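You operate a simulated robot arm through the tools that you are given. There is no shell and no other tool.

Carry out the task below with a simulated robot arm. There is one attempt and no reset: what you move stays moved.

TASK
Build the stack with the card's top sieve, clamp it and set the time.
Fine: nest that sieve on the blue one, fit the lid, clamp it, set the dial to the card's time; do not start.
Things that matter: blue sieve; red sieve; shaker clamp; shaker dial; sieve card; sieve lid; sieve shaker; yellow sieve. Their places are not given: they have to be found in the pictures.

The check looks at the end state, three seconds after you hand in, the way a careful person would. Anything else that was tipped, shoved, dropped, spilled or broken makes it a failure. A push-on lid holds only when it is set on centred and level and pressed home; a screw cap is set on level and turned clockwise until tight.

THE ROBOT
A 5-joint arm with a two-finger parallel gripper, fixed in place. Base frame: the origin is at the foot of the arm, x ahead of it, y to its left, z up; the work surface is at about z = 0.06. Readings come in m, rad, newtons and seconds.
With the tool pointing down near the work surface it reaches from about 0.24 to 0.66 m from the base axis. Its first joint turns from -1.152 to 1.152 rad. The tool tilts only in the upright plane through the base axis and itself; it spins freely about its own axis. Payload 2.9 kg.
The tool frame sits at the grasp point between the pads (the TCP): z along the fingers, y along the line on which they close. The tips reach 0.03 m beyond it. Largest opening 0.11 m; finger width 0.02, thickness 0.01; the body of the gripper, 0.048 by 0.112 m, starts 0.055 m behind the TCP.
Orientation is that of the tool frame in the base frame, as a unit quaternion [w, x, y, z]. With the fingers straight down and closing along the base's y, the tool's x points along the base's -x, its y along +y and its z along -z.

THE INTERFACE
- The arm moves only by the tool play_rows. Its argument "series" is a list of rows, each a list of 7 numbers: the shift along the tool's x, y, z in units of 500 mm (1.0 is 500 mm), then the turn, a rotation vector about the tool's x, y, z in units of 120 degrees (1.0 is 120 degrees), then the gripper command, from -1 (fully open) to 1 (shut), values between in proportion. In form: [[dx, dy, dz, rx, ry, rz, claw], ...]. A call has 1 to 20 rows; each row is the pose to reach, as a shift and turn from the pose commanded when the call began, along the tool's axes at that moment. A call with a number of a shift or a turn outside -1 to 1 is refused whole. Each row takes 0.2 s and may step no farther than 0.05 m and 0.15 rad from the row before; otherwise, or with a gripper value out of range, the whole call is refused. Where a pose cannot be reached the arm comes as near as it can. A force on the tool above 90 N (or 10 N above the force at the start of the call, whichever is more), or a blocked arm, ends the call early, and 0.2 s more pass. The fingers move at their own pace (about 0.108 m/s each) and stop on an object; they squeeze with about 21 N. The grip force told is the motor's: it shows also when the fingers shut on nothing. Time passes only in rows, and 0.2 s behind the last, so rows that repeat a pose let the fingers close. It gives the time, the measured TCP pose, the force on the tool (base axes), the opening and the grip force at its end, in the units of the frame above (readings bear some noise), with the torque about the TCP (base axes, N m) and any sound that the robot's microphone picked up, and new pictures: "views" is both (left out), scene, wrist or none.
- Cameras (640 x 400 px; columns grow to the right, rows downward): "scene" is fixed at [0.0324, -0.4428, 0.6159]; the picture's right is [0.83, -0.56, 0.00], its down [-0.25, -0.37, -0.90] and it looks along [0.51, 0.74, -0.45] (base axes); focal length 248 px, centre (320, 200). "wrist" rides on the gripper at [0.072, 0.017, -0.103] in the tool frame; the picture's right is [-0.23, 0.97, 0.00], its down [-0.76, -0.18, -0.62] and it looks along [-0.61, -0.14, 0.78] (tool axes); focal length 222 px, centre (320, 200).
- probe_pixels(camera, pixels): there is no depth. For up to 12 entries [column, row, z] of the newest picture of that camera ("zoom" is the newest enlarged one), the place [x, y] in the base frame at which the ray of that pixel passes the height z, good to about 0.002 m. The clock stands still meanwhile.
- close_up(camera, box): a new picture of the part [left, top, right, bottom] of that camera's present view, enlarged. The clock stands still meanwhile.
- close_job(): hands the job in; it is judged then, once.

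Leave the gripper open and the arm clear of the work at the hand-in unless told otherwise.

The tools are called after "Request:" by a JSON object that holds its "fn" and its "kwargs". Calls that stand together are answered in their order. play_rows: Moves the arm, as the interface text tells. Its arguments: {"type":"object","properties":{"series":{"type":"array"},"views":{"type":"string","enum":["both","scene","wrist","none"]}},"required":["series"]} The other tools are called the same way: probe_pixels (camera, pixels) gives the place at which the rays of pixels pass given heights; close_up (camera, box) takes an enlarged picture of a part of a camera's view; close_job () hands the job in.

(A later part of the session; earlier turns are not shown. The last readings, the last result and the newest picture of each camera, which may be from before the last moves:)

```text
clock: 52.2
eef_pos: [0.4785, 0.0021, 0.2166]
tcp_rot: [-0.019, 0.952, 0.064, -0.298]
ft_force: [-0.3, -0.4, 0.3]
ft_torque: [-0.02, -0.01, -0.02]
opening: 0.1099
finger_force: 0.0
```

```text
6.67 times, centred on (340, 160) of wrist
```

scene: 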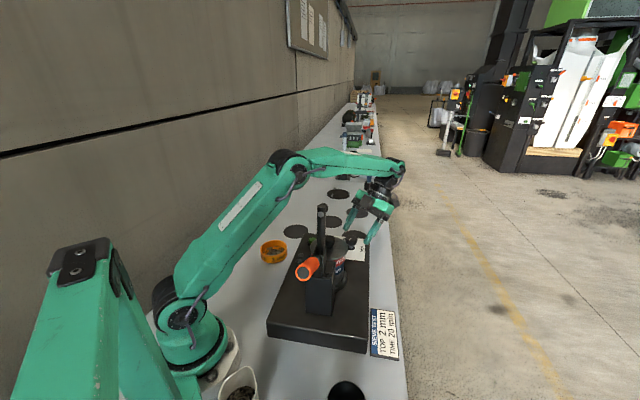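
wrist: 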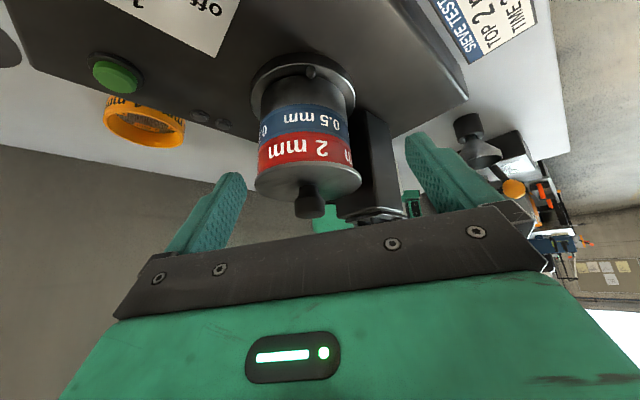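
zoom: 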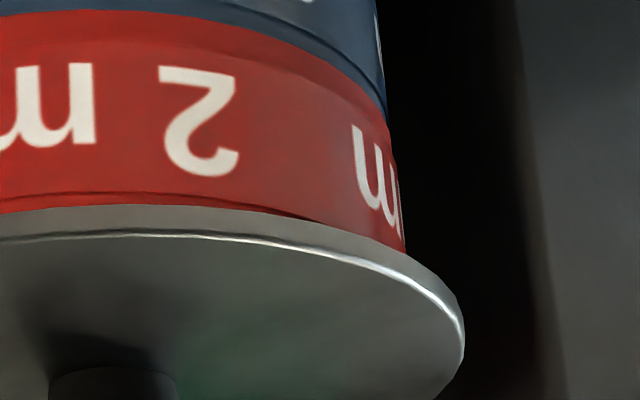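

Request:
{"fn": "probe_pixels", "kwargs": {"camera": "wrist", "pixels": [[257.1, 176.0, 0.172], [255.0, 180.0, 0.172], [308.2, 161.1, 0.172], [352.75, 167.5, 0.172], [358, 172, 0.172], [361.3, 177.2, 0.172], [285, 164.5, 0.172], [335, 163, 0.172]]}}

Request:
{"fn": "probe_pixels", "kwargs": {"camera": "wrist", "pixels": [[259.5, 149, 0.1405], [262, 145.5, 0.1405], [275.4, 137.7, 0.1405], [303.9, 131.8, 0.1405], [330.3, 135.7, 0.1405], [343, 141, 0.1405], [348.5, 145.2, 0.1405]]}}

Request:
{"fn": "close_up", "kwargs": {"camera": "wrist", "box": [245, 110, 365, 185]}}

```text
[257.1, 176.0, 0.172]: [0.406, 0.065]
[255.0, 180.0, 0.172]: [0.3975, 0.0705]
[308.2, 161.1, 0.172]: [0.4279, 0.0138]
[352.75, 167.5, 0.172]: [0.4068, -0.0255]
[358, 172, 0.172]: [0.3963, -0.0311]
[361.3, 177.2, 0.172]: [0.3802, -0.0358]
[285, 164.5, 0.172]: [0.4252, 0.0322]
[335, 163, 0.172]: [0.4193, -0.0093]
```

```text
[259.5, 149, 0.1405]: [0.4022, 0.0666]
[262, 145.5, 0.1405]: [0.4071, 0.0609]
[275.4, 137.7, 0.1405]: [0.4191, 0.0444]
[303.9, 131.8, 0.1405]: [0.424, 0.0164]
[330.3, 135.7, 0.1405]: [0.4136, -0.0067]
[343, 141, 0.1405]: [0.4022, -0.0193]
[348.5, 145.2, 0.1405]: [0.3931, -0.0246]
```

```text
5.33 times, centred on (305, 148) of wrist
```

zoom: 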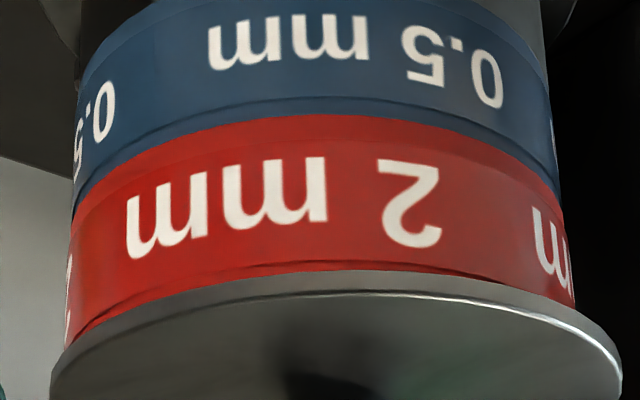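

The lid's flange is down flush and level, but it is 3.5–5 mm off-centre toward +tool-y (it was dragged on release). I'll go back to the vertical pose, re-grip the knob and re-centre it. First untilt and rise.

Request:
{"fn": "play_rows", "kwargs": {"series": [[-0.0194, -0.012, -0.0192, -0.0064, 0.0478, 0, -1], [-0.0389, -0.0239, -0.0385, -0.0129, 0.0957, 0, -1], [-0.0583, -0.0359, -0.0577, -0.0193, 0.1435, 0, -1], [-0.0777, -0.0479, -0.0769, -0.0257, 0.1913, 0, -1], [-0.0972, -0.0598, -0.0962, -0.0322, 0.2392, 0, -1], [-0.1166, -0.0718, -0.1154, -0.0386, 0.287, 0, -1], [-0.1166, -0.0718, -0.1154, -0.0386, 0.287, 0, -1]], "views": "none"}}

```text
clock: 53.8
eef_pos: [0.4613, 0.0064, 0.3005]
tcp_rot: [0.0, 0.997, 0.073, 0.001]
ft_force: [0.5, 0.4, 0.2]
ft_torque: [-0.03, 0.0, 0.02]
opening: 0.1098
finger_force: 0.0
out of reach, approached as far as the arm can: row 2, 3, 4, 5, 6, 7
```

Request:
{"fn": "play_rows", "kwargs": {"series": [[-0.0221, -0.0073, 0.0086, 0, 0, -0.0614, -1], [-0.0442, -0.0146, 0.0171, 0, 0, -0.1229, -1], [-0.0663, -0.0219, 0.0257, 0, 0, -0.1843, -1], [-0.0883, -0.0293, 0.0343, 0, 0, -0.2457, -1], [-0.1104, -0.0366, 0.0429, 0, 0, -0.3071, -1], [-0.1325, -0.0439, 0.0514, 0, 0, -0.3686, -1], [-0.1546, -0.0512, 0.06, 0, 0, -0.43, -1], [-0.1546, -0.0512, 0.06, 0, 0, -0.43, -1]], "views": "both"}}

Request:
{"fn": "close_up", "kwargs": {"camera": "wrist", "box": [225, 40, 415, 210]}}

Request:
{"fn": "probe_pixels", "kwargs": {"camera": "zoom", "pixels": [[320, 200, 0.2], [320, 300, 0.2]]}}

```text
clock: 55.6
eef_pos: [0.38, 0.0206, 0.2693]
tcp_rot: [0.0, 0.869, 0.495, -0.001]
ft_force: [0.1, 0.6, -0.1]
ft_torque: [0.03, -0.02, -0.01]
opening: 0.1098
finger_force: 0.0
```

scene: 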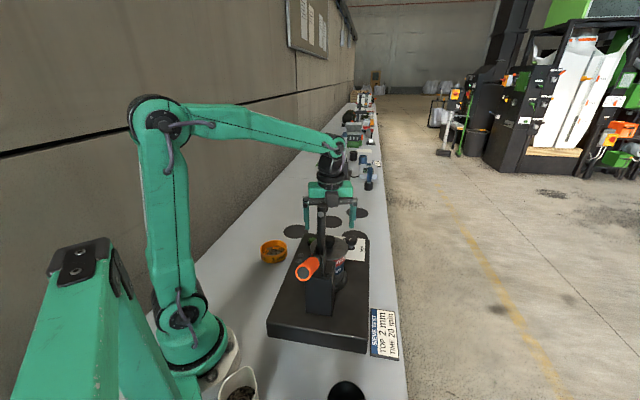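
wrist: 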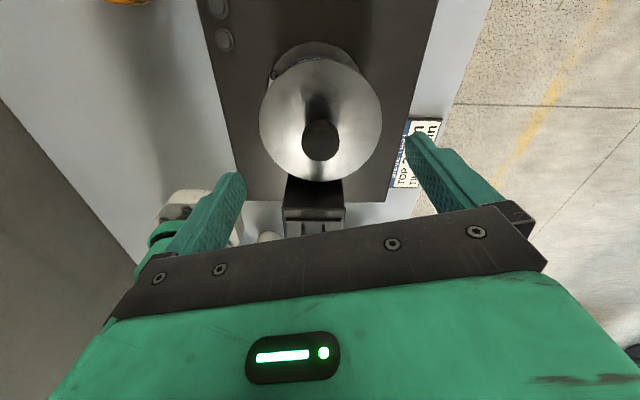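

```text
2.35 times, centred on (320, 125) of wrist
```

zoom: 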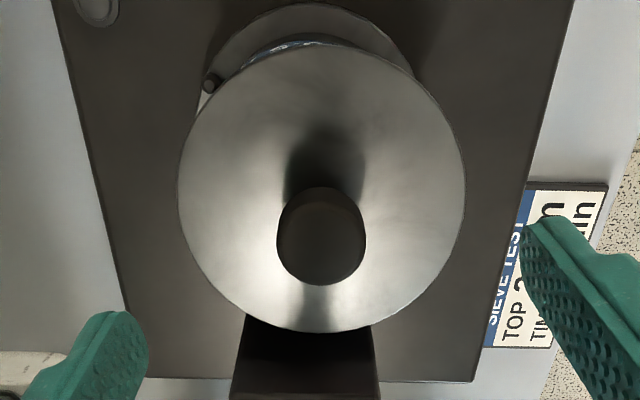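

```text
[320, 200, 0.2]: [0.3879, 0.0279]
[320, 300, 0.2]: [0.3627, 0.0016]
```

Request:
{"fn": "probe_pixels", "kwargs": {"camera": "zoom", "pixels": [[178, 188, 0.176], [465, 188, 0.176], [320, 44, 0.176], [324, 333, 0.176], [210, 95, 0.176], [432, 95, 0.176], [277, 240, 0.21], [366, 240, 0.21], [321, 287, 0.21]]}}

Request:
{"fn": "close_up", "kwargs": {"camera": "scene", "box": [300, 225, 364, 275]}}

```text
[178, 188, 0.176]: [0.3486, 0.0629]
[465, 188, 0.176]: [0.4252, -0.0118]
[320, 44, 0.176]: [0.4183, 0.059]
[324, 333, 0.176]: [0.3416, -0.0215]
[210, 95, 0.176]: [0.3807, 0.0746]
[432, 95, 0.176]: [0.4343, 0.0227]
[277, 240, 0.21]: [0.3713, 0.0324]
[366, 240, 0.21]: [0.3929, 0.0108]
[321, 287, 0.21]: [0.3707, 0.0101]
```

```text
8.00 times, centred on (332, 250) of scene
```

zoom: 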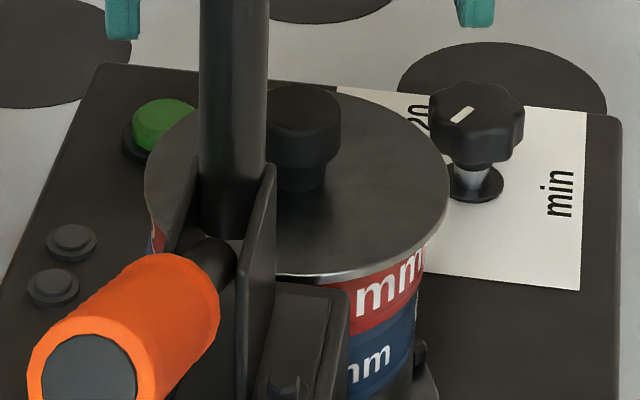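

Request:
{"fn": "probe_pixels", "kwargs": {"camera": "scene", "pixels": [[310.1, 245.5, 0.176], [348.25, 247, 0.176], [332.0, 260.0, 0.172], [310.75, 253.75, 0.16], [346.4, 254.5, 0.16]]}}

Request:
{"fn": "close_up", "kwargs": {"camera": "scene", "box": [338, 248, 354, 264]}}

Request:
{"fn": "close_up", "kwargs": {"camera": "scene", "box": [304, 240, 324, 260]}}

```text
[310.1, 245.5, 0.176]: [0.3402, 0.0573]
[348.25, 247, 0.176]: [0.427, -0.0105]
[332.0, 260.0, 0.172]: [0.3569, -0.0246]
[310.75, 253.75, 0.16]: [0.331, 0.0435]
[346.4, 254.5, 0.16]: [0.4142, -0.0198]
```

```text
16.00 times, centred on (346, 256) of scene
```

zoom: 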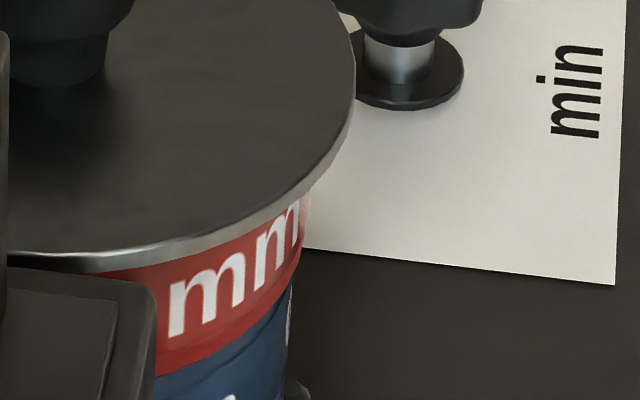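

```text
16.00 times, centred on (314, 250) of scene
```

zoom: 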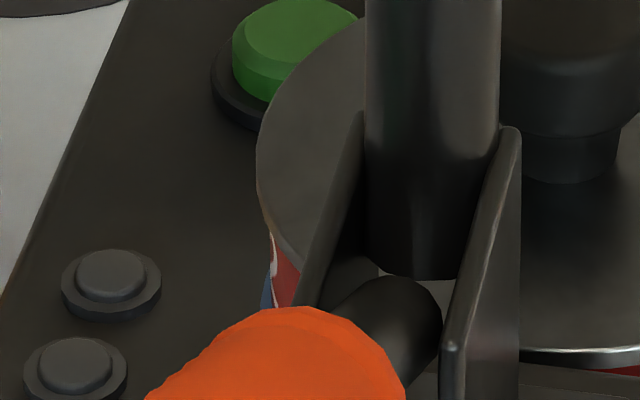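

Measured: red is ~2 mm right of blue, and the lid ~3 mm right of red. I'll re-grip the knob (≈1.8 mm ahead, 1.2 mm right of the TCP) at z≈0.215, without touching the plate.

Request:
{"fn": "play_rows", "kwargs": {"series": [[0.0036, 0.0024, 0.03, 0, 0, 0, -1], [0.0036, 0.0024, 0.06, 0, 0, 0, -1], [0.0036, 0.0024, 0.09, 0, 0, 0, -1], [0.0036, 0.0024, 0.108, 0, 0, 0, -1], [0.0036, 0.0024, 0.108, 0, 0, 0, -1]], "views": "none"}}

Request:
{"fn": "play_rows", "kwargs": {"series": [[0, 0, 0, 0, 0, 0, -0.5], [0, 0, 0, 0, 0, 0, 0.0], [0, 0, 0, 0, 0, 0, 0.3], [0, 0, 0, 0, 0, 0, 0.5], [0, 0, 0, 0, 0, 0, 0.6], [0, 0, 0, 0, 0, 0, 0.6]], "views": "both"}}

Request:
{"fn": "close_up", "kwargs": {"camera": "scene", "box": [300, 225, 356, 270]}}

```text
clock: 56.8
eef_pos: [0.383, 0.0208, 0.2161]
tcp_rot: [0.0, 0.869, 0.495, 0.0]
ft_force: [0.3, -0.5, 0.5]
ft_torque: [0.0, -0.02, 0.04]
opening: 0.1096
finger_force: 0.1
```

```text
clock: 58.2
eef_pos: [0.3835, 0.0214, 0.2176]
tcp_rot: [0.0, 0.869, 0.495, 0.0]
ft_force: [-2.2, 0.4, 2.1]
ft_torque: [-0.01, 0.0, 0.0]
opening: 0.0289
finger_force: 20.7
```

scene: 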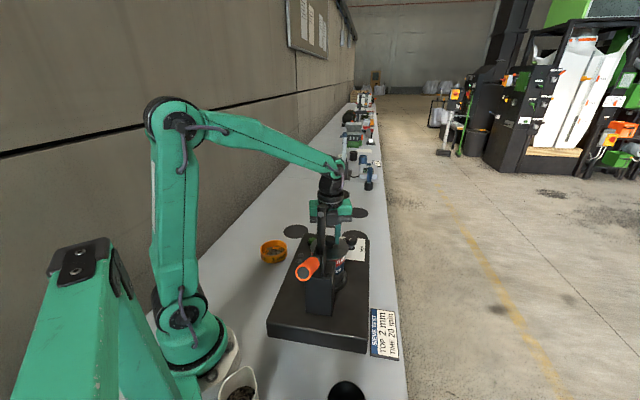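
wrist: 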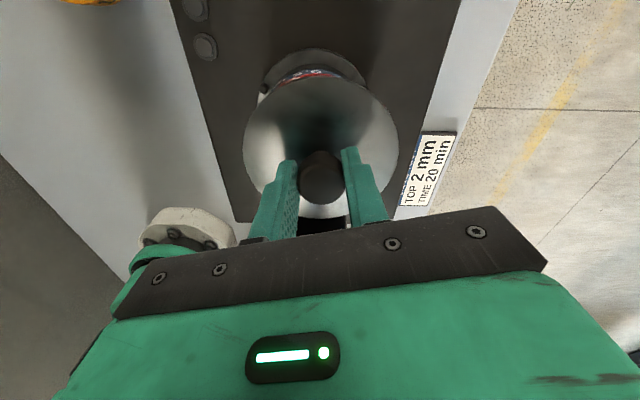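

```text
8.89 times, centred on (328, 248) of scene
```

zoom: 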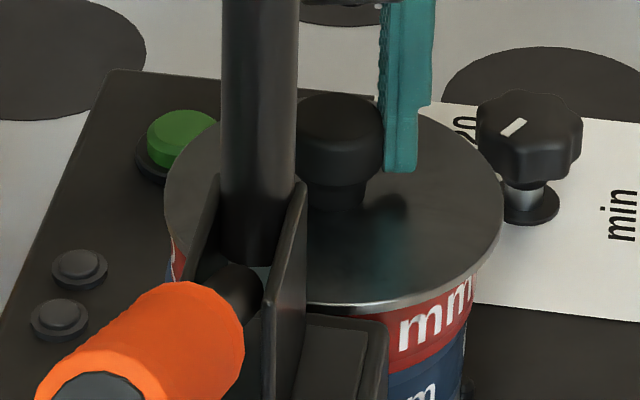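

Knob gripped. I move the lid −4 mm along tool y and watch the lateral force and what the red sieve does.

Request:
{"fn": "play_rows", "kwargs": {"series": [[0, -0.004, 0, 0, 0, 0, 0.6], [0, -0.008, 0, 0, 0, 0, 0.6], [0, -0.008, 0, 0, 0, 0, 0.6]], "views": "scene"}}

Request:
{"fn": "close_up", "kwargs": {"camera": "scene", "box": [300, 225, 356, 270]}}

```text
clock: 59.0
eef_pos: [0.38, 0.0234, 0.2164]
tcp_rot: [0.0, 0.869, 0.494, 0.0]
ft_force: [0.5, -0.4, 0.3]
ft_torque: [-0.04, -0.11, 0.01]
opening: 0.0292
finger_force: 21.0
```

scene: 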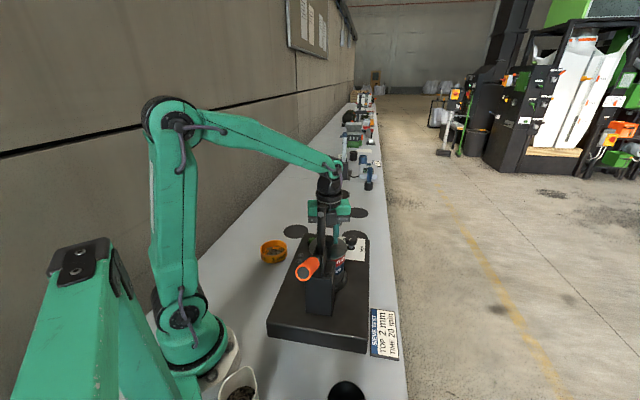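

```text
8.89 times, centred on (328, 248) of scene
```

zoom: 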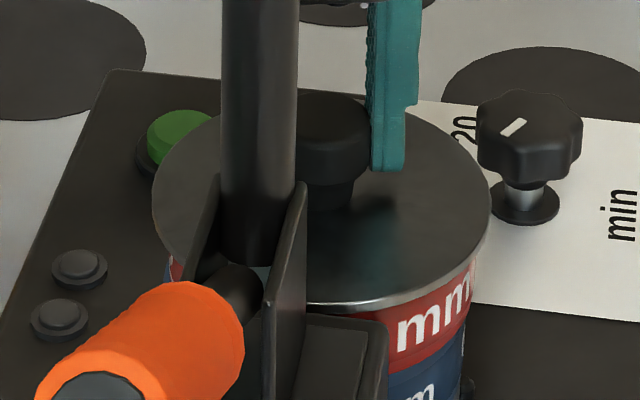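

The lid is now concentric with the red sieve (mid 321 in the zoom). Red itself is still ~2 mm right of blue, so I'll try nudging further left to see whether the lid plug carries red with it toward centre.

Request:
{"fn": "play_rows", "kwargs": {"series": [[0, -0.003, 0, 0, 0, 0, 0.6], [0, -0.006, 0, 0, 0, 0, 0.6], [0, -0.006, 0, 0, 0, 0, 0.6]], "views": "scene"}}

Request:
{"fn": "close_up", "kwargs": {"camera": "scene", "box": [300, 225, 356, 270]}}

```text
clock: 59.8
eef_pos: [0.3772, 0.0253, 0.2154]
tcp_rot: [0.0, 0.869, 0.495, 0.0]
ft_force: [1.5, -0.4, 2.3]
ft_torque: [-0.02, -0.04, 0.03]
opening: 0.0289
finger_force: 21.3
```

scene: 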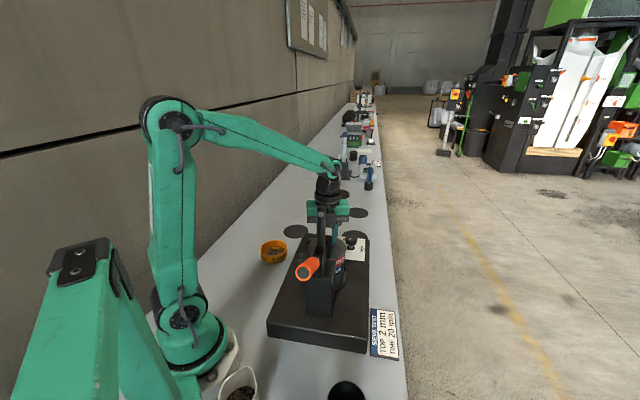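

```text
8.89 times, centred on (328, 248) of scene
```

zoom: 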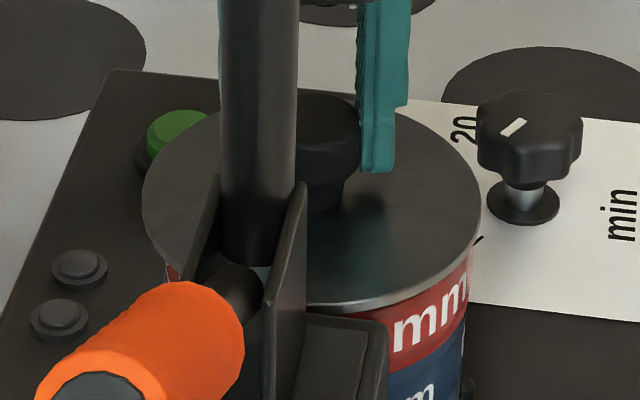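

Red moved about 1.7 mm left and is now within ~1 mm of blue. The lid is ~1.3 mm left of red, so I bring it back +1 mm, then press gently.

Request:
{"fn": "play_rows", "kwargs": {"series": [[0, 0.0024, 0, 0, 0, 0, 0.6], [0, 0.0024, 0.003, 0, 0, 0, 0.6], [0, 0.0024, 0.005, 0, 0, 0, 0.6], [0, 0.0024, 0.005, 0, 0, 0, 0.6]], "views": "scene"}}

Request:
{"fn": "close_up", "kwargs": {"camera": "scene", "box": [300, 225, 356, 270]}}

```text
clock: 60.8
eef_pos: [0.3789, 0.0249, 0.2146]
tcp_rot: [0.0, 0.869, 0.495, 0.001]
ft_force: [-5.8, 1.2, 22.9]
ft_torque: [-0.04, 0.15, 0.01]
opening: 0.0294
finger_force: 20.6
```

scene: 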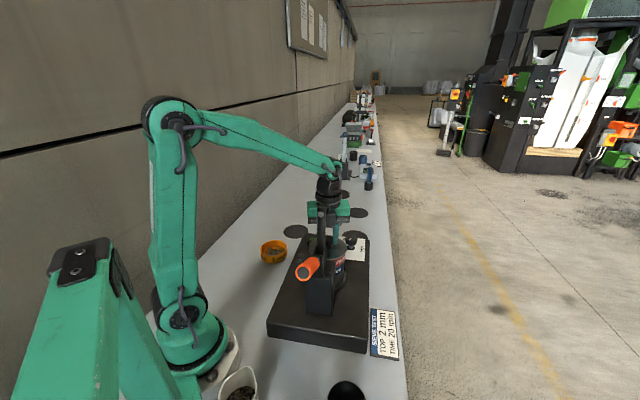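

```text
8.89 times, centred on (328, 248) of scene
```

zoom: 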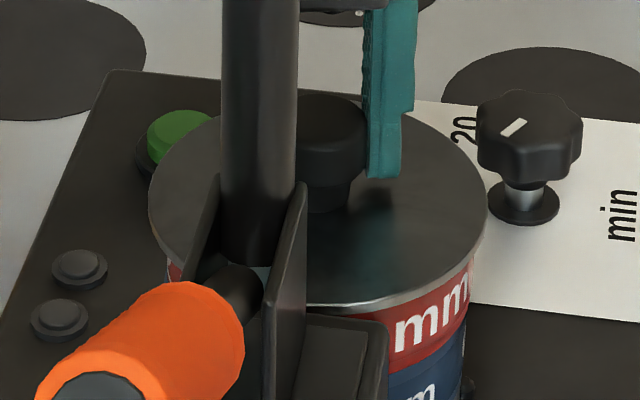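

The lid is concentric with red now (mid 317.5 vs 317). I relax the press and check the lateral force before opening.

Request:
{"fn": "play_rows", "kwargs": {"series": [[0, 0, -0.0025, 0, 0, 0, 0.6], [0, 0, -0.0045, 0, 0, 0, 0.6], [0, 0, -0.0045, 0, 0, 0, 0.6]], "views": "none"}}

```text
clock: 61.6
eef_pos: [0.3784, 0.0256, 0.2148]
tcp_rot: [0.0, 0.869, 0.494, -0.001]
ft_force: [0.5, -0.1, -0.2]
ft_torque: [0.01, -0.02, 0.01]
opening: 0.0289
finger_force: 21.1
```

Forces are all near zero. I open the fingers in place.

Request:
{"fn": "play_rows", "kwargs": {"series": [[0, 0, 0, 0, 0, 0, 0.45], [0, 0, 0, 0, 0, 0, 0.3], [0, 0, 0, 0, 0, 0, 0.1], [0, 0, 0, 0, 0, 0, 0.0]], "views": "scene"}}

Request:
{"fn": "close_up", "kwargs": {"camera": "scene", "box": [300, 225, 356, 270]}}

```text
clock: 62.6
eef_pos: [0.3792, 0.0253, 0.2164]
tcp_rot: [0.0, 0.869, 0.495, 0.0]
ft_force: [-0.5, -0.4, 0.3]
ft_torque: [-0.03, 0.0, -0.01]
opening: 0.0549
finger_force: 0.1
```

scene: 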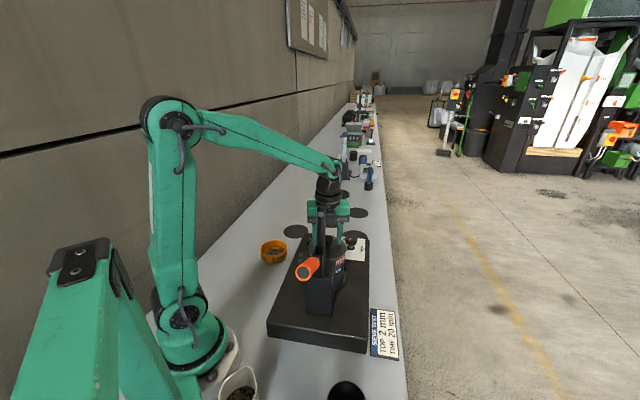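

```text
8.89 times, centred on (328, 248) of scene
```

zoom: 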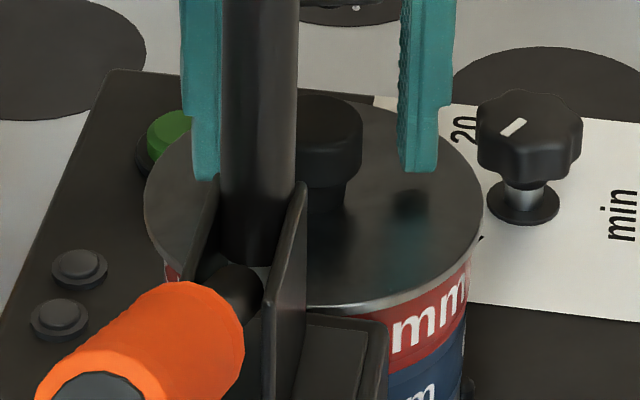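

The lid stayed put (mid 314). I'll raise the hand, close the fingers and press down on the top of the knob to be sure the lid is home.

Request:
{"fn": "play_rows", "kwargs": {"series": [[0, 0, -0.03, 0, 0, 0, 0.0], [0, 0, -0.07, 0, 0, 0, 0.0], [0, 0, -0.1, 0, 0, 0, 0.3], [0, 0, -0.1, 0, 0, 0, 0.8], [0, 0, -0.1, 0, 0, 0, 1], [0, 0, -0.1, 0, 0, 0, 1]], "views": "both"}}

Request:
{"fn": "close_up", "kwargs": {"camera": "wrist", "box": [225, 40, 415, 210]}}

Request:
{"fn": "close_up", "kwargs": {"camera": "scene", "box": [292, 205, 364, 265]}}

```text
clock: 64.0
eef_pos: [0.3799, 0.0246, 0.2631]
tcp_rot: [0.0, 0.869, 0.495, 0.0]
ft_force: [0.0, 0.2, -0.4]
ft_torque: [0.0, 0.03, -0.01]
opening: 0.0
finger_force: 21.0
```

scene: 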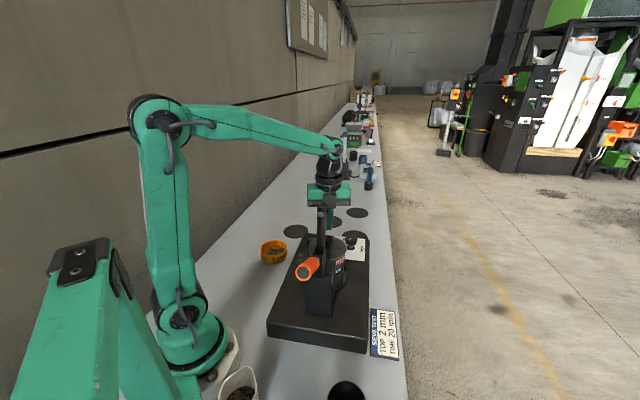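
wrist: 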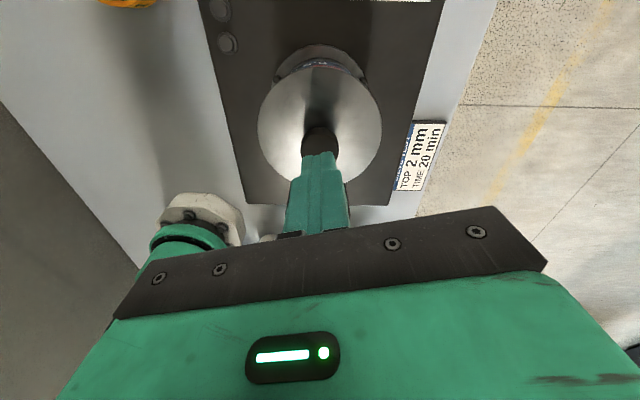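

```text
2.35 times, centred on (320, 125) of wrist
```

zoom: 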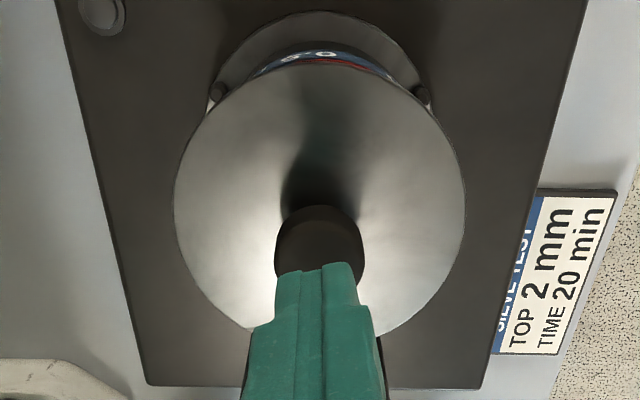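

```text
6.67 times, centred on (328, 235) of scene
```

zoom: 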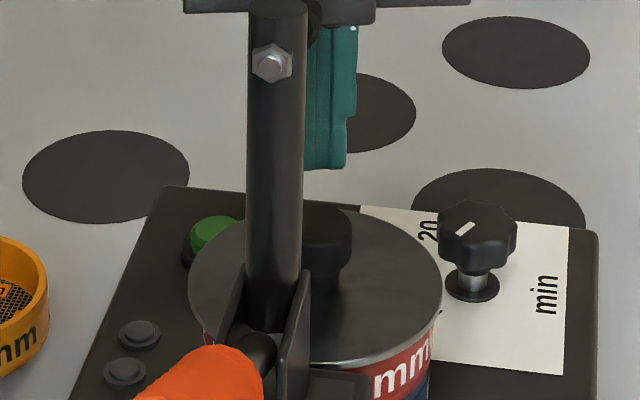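

Closed fingertips are right above the knob. I press down stepwise.

Request:
{"fn": "play_rows", "kwargs": {"series": [[0, 0, 0.012, 0, 0, 0, 1], [0, 0, 0.024, 0, 0, 0, 1], [0, 0, 0.032, 0, 0, 0, 1], [0, 0, 0.036, 0, 0, 0, 1]], "views": "none"}}

```text
clock: 65.0
eef_pos: [0.3781, 0.0252, 0.2476]
tcp_rot: [0.0, 0.869, 0.494, 0.0]
ft_force: [0.3, -0.1, -0.8]
ft_torque: [-0.01, 0.03, -0.02]
opening: 0.0003
finger_force: 20.9
```

Request:
{"fn": "play_rows", "kwargs": {"series": [[0, 0, 0.004, 0, 0, 0, 1], [0, 0, 0.008, 0, 0, 0, 1], [0, 0, 0.012, 0, 0, 0, 1], [0, 0, 0.012, 0, 0, 0, 1]], "views": "none"}}

```text
clock: 66.0
eef_pos: [0.3785, 0.0247, 0.2423]
tcp_rot: [0.0, 0.869, 0.494, -0.001]
ft_force: [0.7, 0.2, -0.3]
ft_torque: [-0.02, -0.01, 0.0]
opening: 0.0
finger_force: 20.7
```

Request:
{"fn": "play_rows", "kwargs": {"series": [[0, 0, 0.004, 0, 0, 0, 1], [0, 0, 0.008, 0, 0, 0, 1], [0, 0, 0.008, 0, 0, 0, 1]], "views": "none"}}

```text
clock: 66.8
eef_pos: [0.3782, 0.0253, 0.2391]
tcp_rot: [0.0, 0.869, 0.494, 0.0]
ft_force: [-2.1, 1.9, 6.2]
ft_torque: [0.0, 0.13, -0.02]
opening: 0.0
finger_force: 21.5
```

Contact at z≈0.239 (knob top ≈0.209). I press up to roughly 50 N.

Request:
{"fn": "play_rows", "kwargs": {"series": [[0, 0, 0.004, 0, 0, 0, 1], [0, 0, 0.007, 0, 0, 0, 1], [0, 0, 0.007, 0, 0, 0, 1]], "views": "none"}}

```text
clock: 67.6
eef_pos: [0.3796, 0.0244, 0.2392]
tcp_rot: [0.003, 0.869, 0.494, 0.006]
ft_force: [-16.3, 7.9, 55.9]
ft_torque: [0.13, 0.66, -0.04]
opening: 0.0001
finger_force: 21.1
```

56 N with no downward movement: the lid is home. I back off gently.

Request:
{"fn": "play_rows", "kwargs": {"series": [[0, 0, -0.004, 0, 0, 0, 1], [0, 0, -0.008, 0, 0, 0, 1], [0, 0, -0.02, 0, 0, 0, 1], [0, 0, -0.06, 0, 0, 0, 1], [0, 0, -0.1, 0, 0, 0, 1]], "views": "both"}}

Request:
{"fn": "close_up", "kwargs": {"camera": "scene", "box": [300, 225, 356, 270]}}

Request:
{"fn": "close_up", "kwargs": {"camera": "wrist", "box": [225, 20, 415, 190]}}

```text
clock: 68.8
eef_pos: [0.3795, 0.0271, 0.2851]
tcp_rot: [0.0, 0.869, 0.495, 0.0]
ft_force: [-1.4, -0.6, 0.1]
ft_torque: [0.0, 0.03, 0.0]
opening: 0.0
finger_force: 21.0
```

scene: 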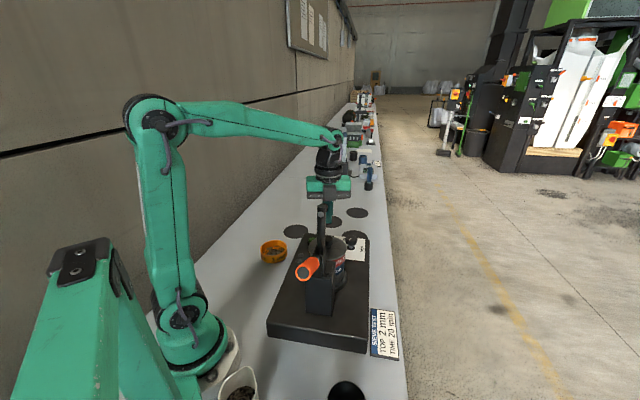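
wrist: 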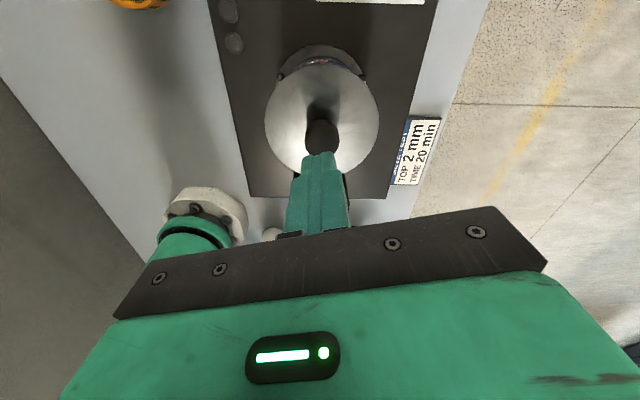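

```text
8.89 times, centred on (328, 248) of scene
```

zoom: 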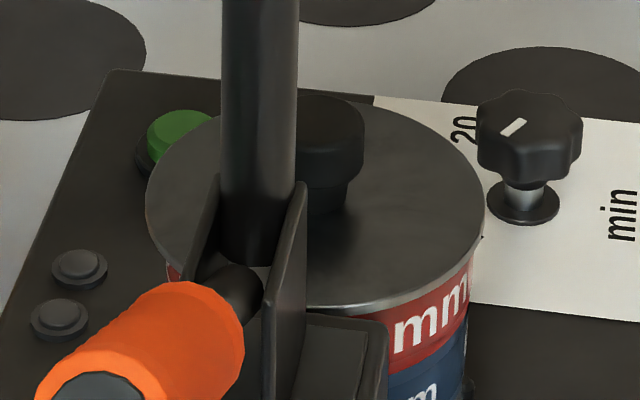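

```text
2.35 times, centred on (320, 105) of wrist
```

zoom: 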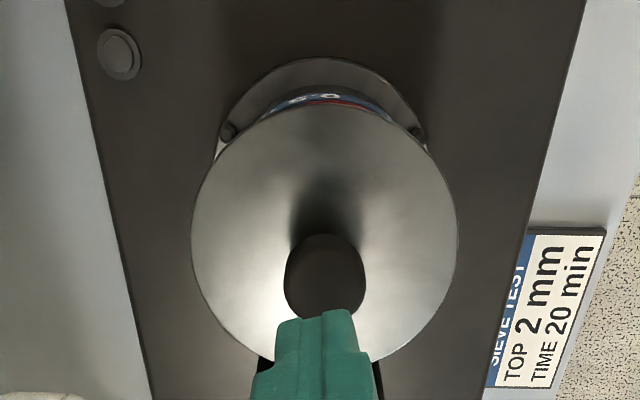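

The stack and lid are centred (lid mid 315 vs blue 313) and the lid is home. Next comes the clamp. From triangulation its pivot is near (0.29, −0.065, 0.238) and the orange handle end near (0.19, −0.167, 0.325), in a vertical plane at ~44° azimuth. I raise the hand well above the clamp bar, turn to align with that plane, and move over the handle for a closer look.

Request:
{"fn": "play_rows", "kwargs": {"series": [[0, 0, -0.08, 0, 0, 0, 1], [0, 0, -0.16, 0, 0, 0, 1], [0, 0, -0.24, 0, 0, 0, 1], [0, 0, -0.33, 0, 0, 0, 1], [-0.0589, -0.0152, -0.33, 0, 0, 0.0159, 0.5], [-0.1178, -0.0304, -0.33, 0, 0, 0.0319, 0.2], [-0.1766, -0.0455, -0.33, 0, 0, 0.0478, -0.1], [-0.2355, -0.0607, -0.33, 0, 0, 0.0638, -0.1], [-0.2944, -0.0759, -0.33, 0, 0, 0.0797, -0.1], [-0.3533, -0.0911, -0.33, 0, 0, 0.0956, -0.1], [-0.4121, -0.1062, -0.33, 0, 0, 0.1116, -0.1], [-0.471, -0.1214, -0.33, 0, 0, 0.1275, -0.1], [-0.471, -0.1214, -0.33, 0, 0, 0.1275, -0.1]], "views": "both"}}

```text
clock: 71.6
eef_pos: [0.2066, -0.1459, 0.4499]
tcp_rot: [0.0, 0.927, 0.374, 0.0]
ft_force: [0.3, -0.7, -0.2]
ft_torque: [-0.01, 0.0, 0.01]
opening: 0.0604
finger_force: 0.1
```

scene: 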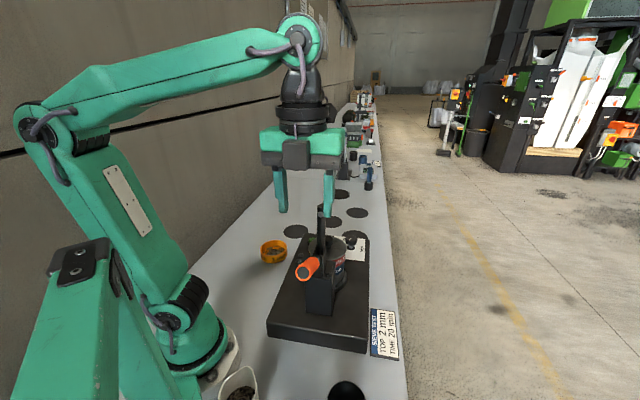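
wrist: 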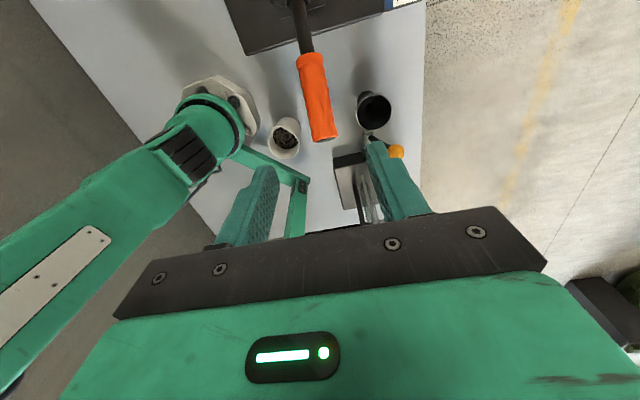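

The handle is well visible. I'll enlarge it and probe its ends.

Request:
{"fn": "close_up", "kwargs": {"camera": "wrist", "box": [260, 0, 390, 150]}}

Request:
{"fn": "close_up", "kwargs": {"camera": "scene", "box": [284, 196, 364, 320]}}

Request:
{"fn": "probe_pixels", "kwargs": {"camera": "wrist", "pixels": [[325, 137, 0.3], [325, 137, 0.34], [307, 57, 0.26], [307, 57, 0.29], [298, 2, 0.24], [298, 2, 0.26]]}}

```text
2.67 times, centred on (325, 75) of wrist
```

zoom: 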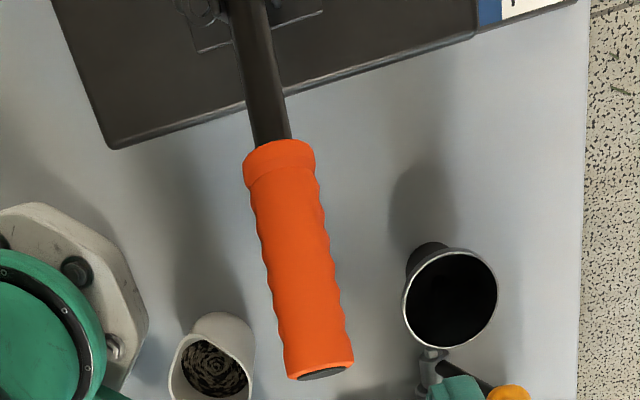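

```text
3.23 times, centred on (324, 258) of scene
```

zoom: 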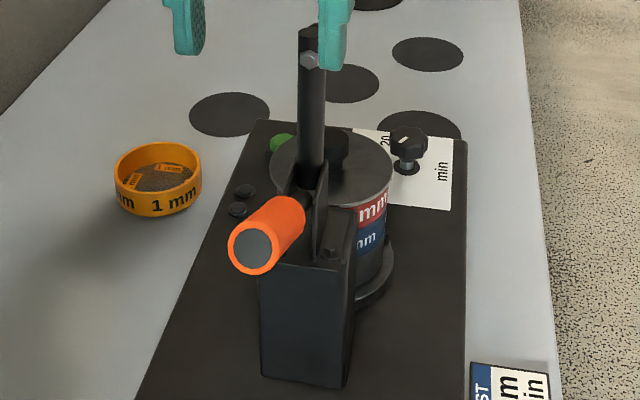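

```text
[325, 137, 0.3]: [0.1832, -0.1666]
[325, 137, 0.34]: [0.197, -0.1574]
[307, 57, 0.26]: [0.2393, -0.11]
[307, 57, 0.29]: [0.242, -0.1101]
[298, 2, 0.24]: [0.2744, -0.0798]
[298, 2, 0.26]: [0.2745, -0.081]
```

Triangulated: handle end cap centre (0.1905, −0.1625, 0.32), orange grip ~8 cm long, handle sloping ~30° up and outward. I lower so the fingers straddle the grip about 12.5 cm from the pivot, TCP ≈ (0.213, −0.1405, 0.302).

Request:
{"fn": "play_rows", "kwargs": {"series": [[0.0085, 0.0007, 0.06, 0, 0, 0, -0.1], [0.017, 0.0014, 0.12, 0, 0, 0, -0.1], [0.017, 0.0014, 0.18, 0, 0, 0, -0.1], [0.017, 0.0014, 0.23, 0, 0, 0, -0.1], [0.017, 0.0014, 0.27, 0, 0, 0, -0.1], [0.017, 0.0014, 0.296, 0, 0, 0, -0.1], [0.017, 0.0014, 0.296, 0, 0, 0, -0.1]], "views": "both"}}

Request:
{"fn": "close_up", "kwargs": {"camera": "wrist", "box": [240, 60, 400, 240]}}

Request:
{"fn": "close_up", "kwargs": {"camera": "scene", "box": [270, 180, 366, 320]}}

```text
clock: 73.2
eef_pos: [0.2117, -0.1408, 0.302]
tcp_rot: [0.0, 0.927, 0.375, 0.001]
ft_force: [-0.8, 0.3, 0.3]
ft_torque: [-0.04, 0.0, -0.02]
opening: 0.0605
finger_force: 0.0
```

scene: 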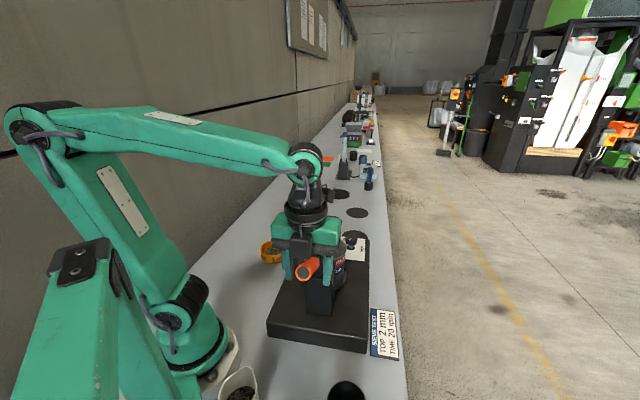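
wrist: 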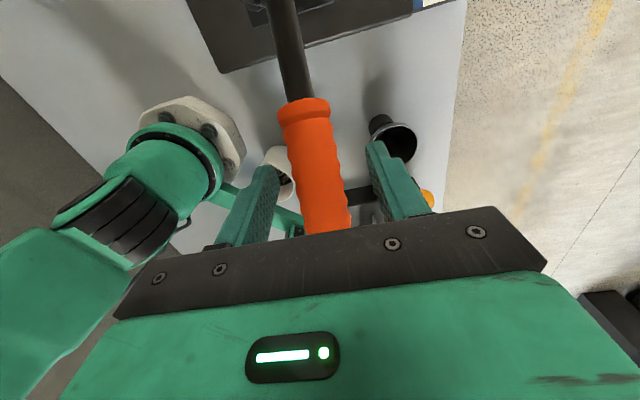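

```text
2.22 times, centred on (320, 150) of wrist
```

zoom: 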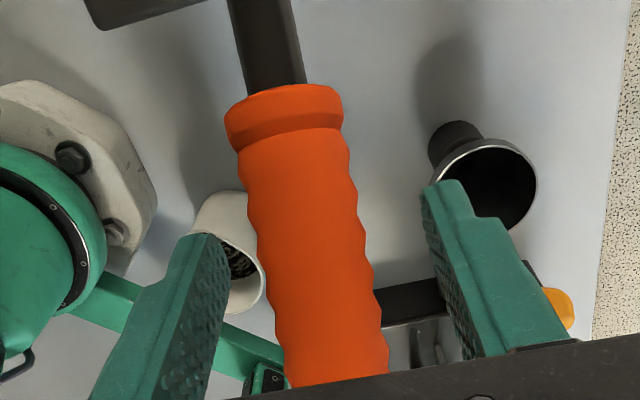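

```text
2.86 times, centred on (318, 250) of scene
```

zoom: 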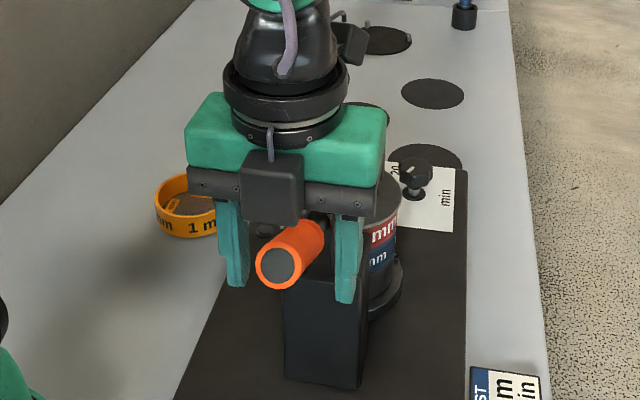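

The handle is between the fingers. I close on it.

Request:
{"fn": "play_rows", "kwargs": {"series": [[0, 0, 0, 0, 0, 0, 0.2], [0, 0, 0, 0, 0, 0, 0.5], [0, 0, 0, 0, 0, 0, 1], [0, 0, 0, 0, 0, 0, 1]], "views": "wrist"}}

```text
clock: 74.2
eef_pos: [0.2119, -0.1421, 0.3012]
tcp_rot: [0.001, 0.927, 0.376, 0.0]
ft_force: [1.4, -4.7, 0.1]
ft_torque: [0.33, 0.36, 0.93]
opening: 0.0266
finger_force: 44.4
```

wrist: 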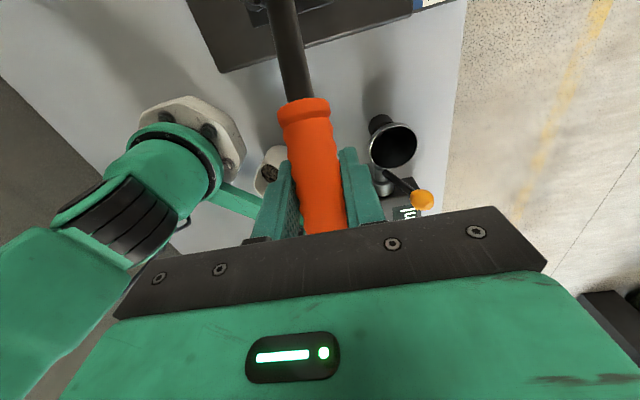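

Gripped (opening 0.0266). I start the swing with a small arc: 10° about the estimated pivot.

Request:
{"fn": "play_rows", "kwargs": {"series": [[0.0048, 0, -0.0076, 0, 0, 0, 1], [0.0094, 0, -0.0152, 0, 0, 0, 1], [0.0146, 0, -0.0224, 0, 0, 0, 1], [0.0198, 0, -0.0294, 0, 0, 0, 1], [0.0254, 0, -0.0364, 0, 0, 0, 1], [0.0254, 0, -0.0364, 0, 0, 0, 1]], "views": "both"}}

Request:
{"fn": "close_up", "kwargs": {"camera": "scene", "box": [270, 180, 366, 320]}}

```text
clock: 75.6
eef_pos: [0.2224, -0.1323, 0.3197]
tcp_rot: [0.001, 0.927, 0.375, 0.001]
ft_force: [-22.0, -9.5, 0.6]
ft_torque: [-0.48, 1.14, 0.67]
opening: 0.0268
finger_force: 45.1
```

scene: 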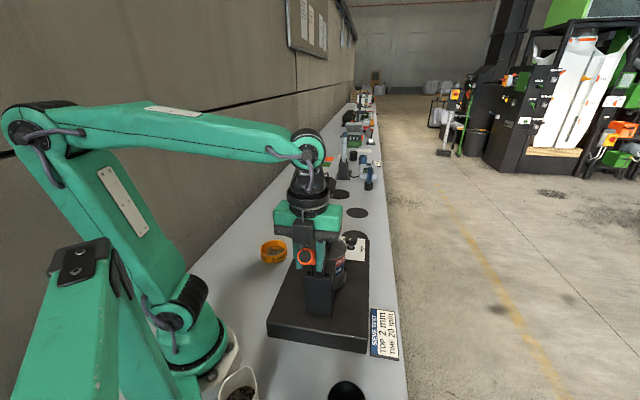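
wrist: 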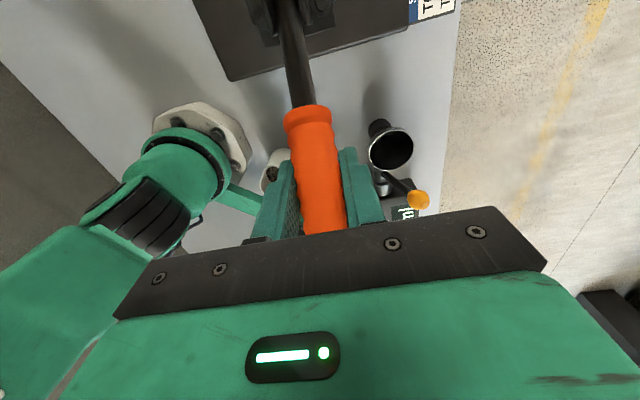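

```text
2.86 times, centred on (318, 250) of scene
```

zoom: 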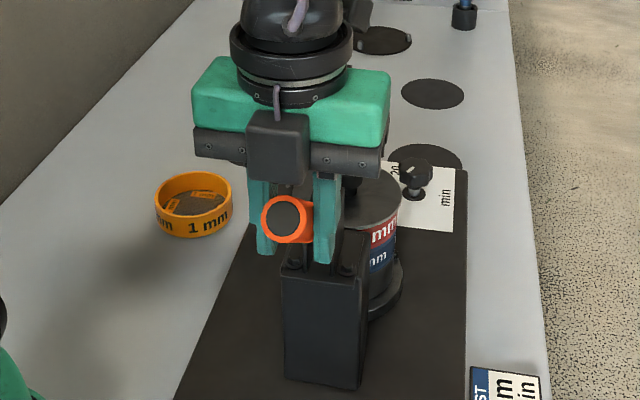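

The handle swings as expected (about 10°), with ~14 N tangential resistance. I continue along the arc to about 110°.

Request:
{"fn": "play_rows", "kwargs": {"series": [[0.013, 0, -0.0182, 0, 0, 0, 1], [0.0294, 0, -0.0334, 0, 0, 0, 1], [0.0472, 0, -0.047, 0, 0, 0, 1], [0.066, 0, -0.059, 0, 0, 0, 1], [0.0858, 0, -0.0692, 0, 0, 0, 1], [0.1064, 0, -0.0778, 0, 0, 0, 1], [0.1064, 0, -0.0778, 0, 0, 0, 1]], "views": "both"}}

Request:
{"fn": "close_up", "kwargs": {"camera": "scene", "box": [270, 180, 366, 320]}}

```text
clock: 77.2
eef_pos: [0.2591, -0.0937, 0.3587]
tcp_rot: [-0.002, 0.927, 0.375, -0.002]
ft_force: [-7.3, 2.9, -25.9]
ft_torque: [0.16, 1.74, 0.34]
opening: 0.0266
finger_force: 45.1
```

scene: 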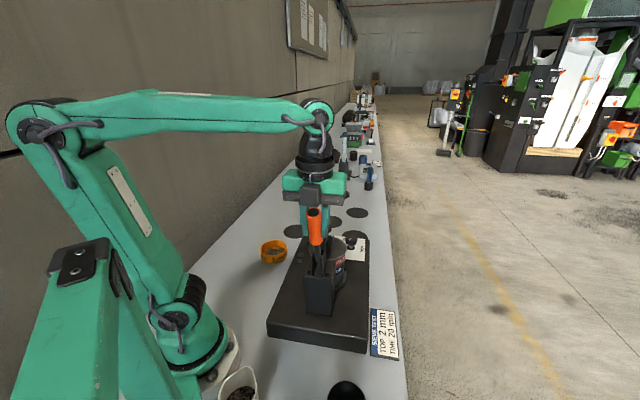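
wrist: 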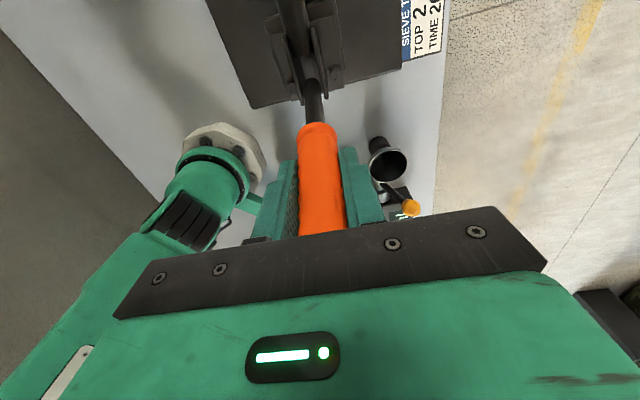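

```text
2.86 times, centred on (318, 250) of scene
```

zoom: 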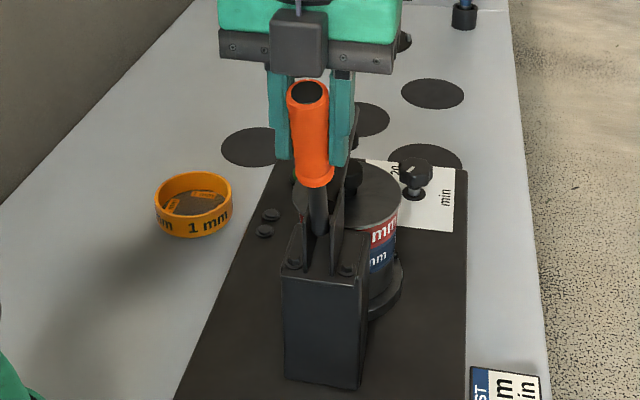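

Handle is now near 110°. The radial force shows my radius is a bit too large, so I shrink it slightly and continue to ~90°.

Request:
{"fn": "play_rows", "kwargs": {"series": [[0.0109, 0, -0.003, 0, 0, 0, 1], [0.0218, 0, -0.0044, 0, 0, 0, 1], [0.0328, 0, -0.0058, 0, 0, 0, 1], [0.0438, 0, -0.007, 0, 0, 0, 1], [0.0548, 0, -0.0078, 0, 0, 0, 1], [0.0658, 0, -0.0084, 0, 0, 0, 1], [0.0767, 0, -0.0086, 0, 0, 0, 1], [0.0876, 0, -0.0086, 0, 0, 0, 1], [0.0876, 0, -0.0086, 0, 0, 0, 1]], "views": "both"}}

Request:
{"fn": "close_up", "kwargs": {"camera": "scene", "box": [270, 160, 366, 300]}}

```text
clock: 79.2
eef_pos: [0.2902, -0.0639, 0.3632]
tcp_rot: [-0.002, 0.927, 0.376, -0.003]
ft_force: [-35.7, 39.2, 17.0]
ft_torque: [-1.43, -1.06, -0.23]
opening: 0.0263
finger_force: 44.9
```

scene: 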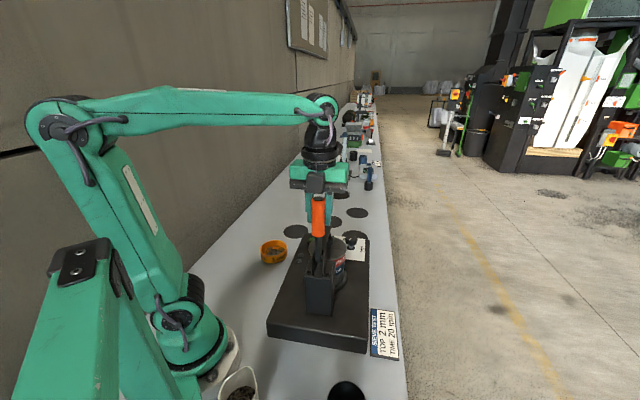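
wrist: 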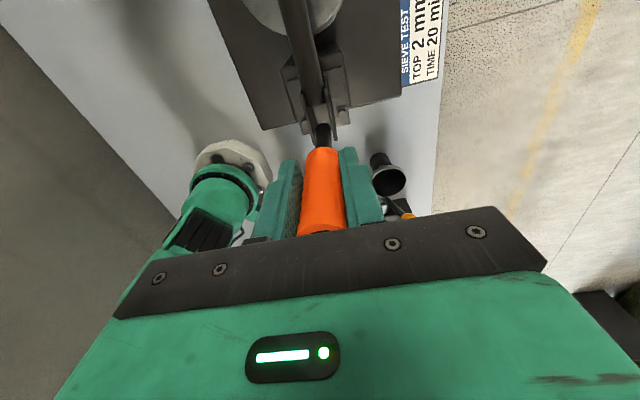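

```text
2.86 times, centred on (318, 230) of scene
```

zoom: 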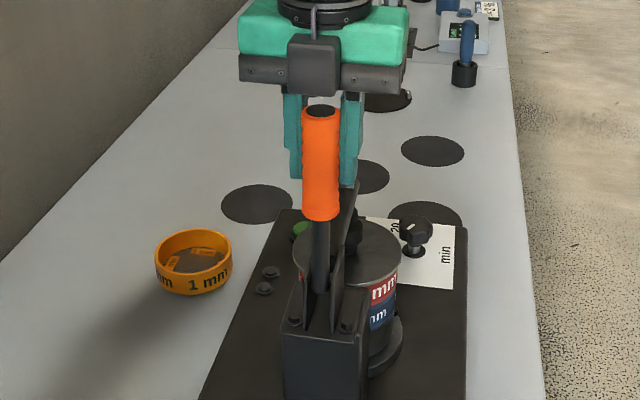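

There is a ~53 N side force perpendicular to the clamp plane, so my path is drifting out of plane. I shift ~5 mm toward −tool y to relieve it.

Request:
{"fn": "play_rows", "kwargs": {"series": [[0, -0.004, 0, 0, 0, 0, 1], [0, -0.008, 0, 0, 0, 0, 1], [0, -0.01, 0, 0, 0, 0, 1], [0, -0.01, 0, 0, 0, 0, 1]], "views": "none"}}

```text
clock: 80.2
eef_pos: [0.2914, -0.062, 0.364]
tcp_rot: [0.003, 0.928, 0.374, 0.004]
ft_force: [32.5, -34.1, 7.3]
ft_torque: [0.49, 1.48, 0.29]
opening: 0.0262
finger_force: 45.0
```

Overshot; zero is about halfway. I go back 2.4 mm.

Request:
{"fn": "play_rows", "kwargs": {"series": [[0, 0.0024, 0, 0, 0, 0, 1], [0, 0.0047, 0, 0, 0, 0, 1], [0, 0.0047, 0, 0, 0, 0, 1]], "views": "none"}}

```text
clock: 81.0
eef_pos: [0.2916, -0.062, 0.3643]
tcp_rot: [0.002, 0.927, 0.375, 0.004]
ft_force: [22.2, -15.1, 16.8]
ft_torque: [0.31, 0.55, 0.42]
opening: 0.026
finger_force: 44.8
```

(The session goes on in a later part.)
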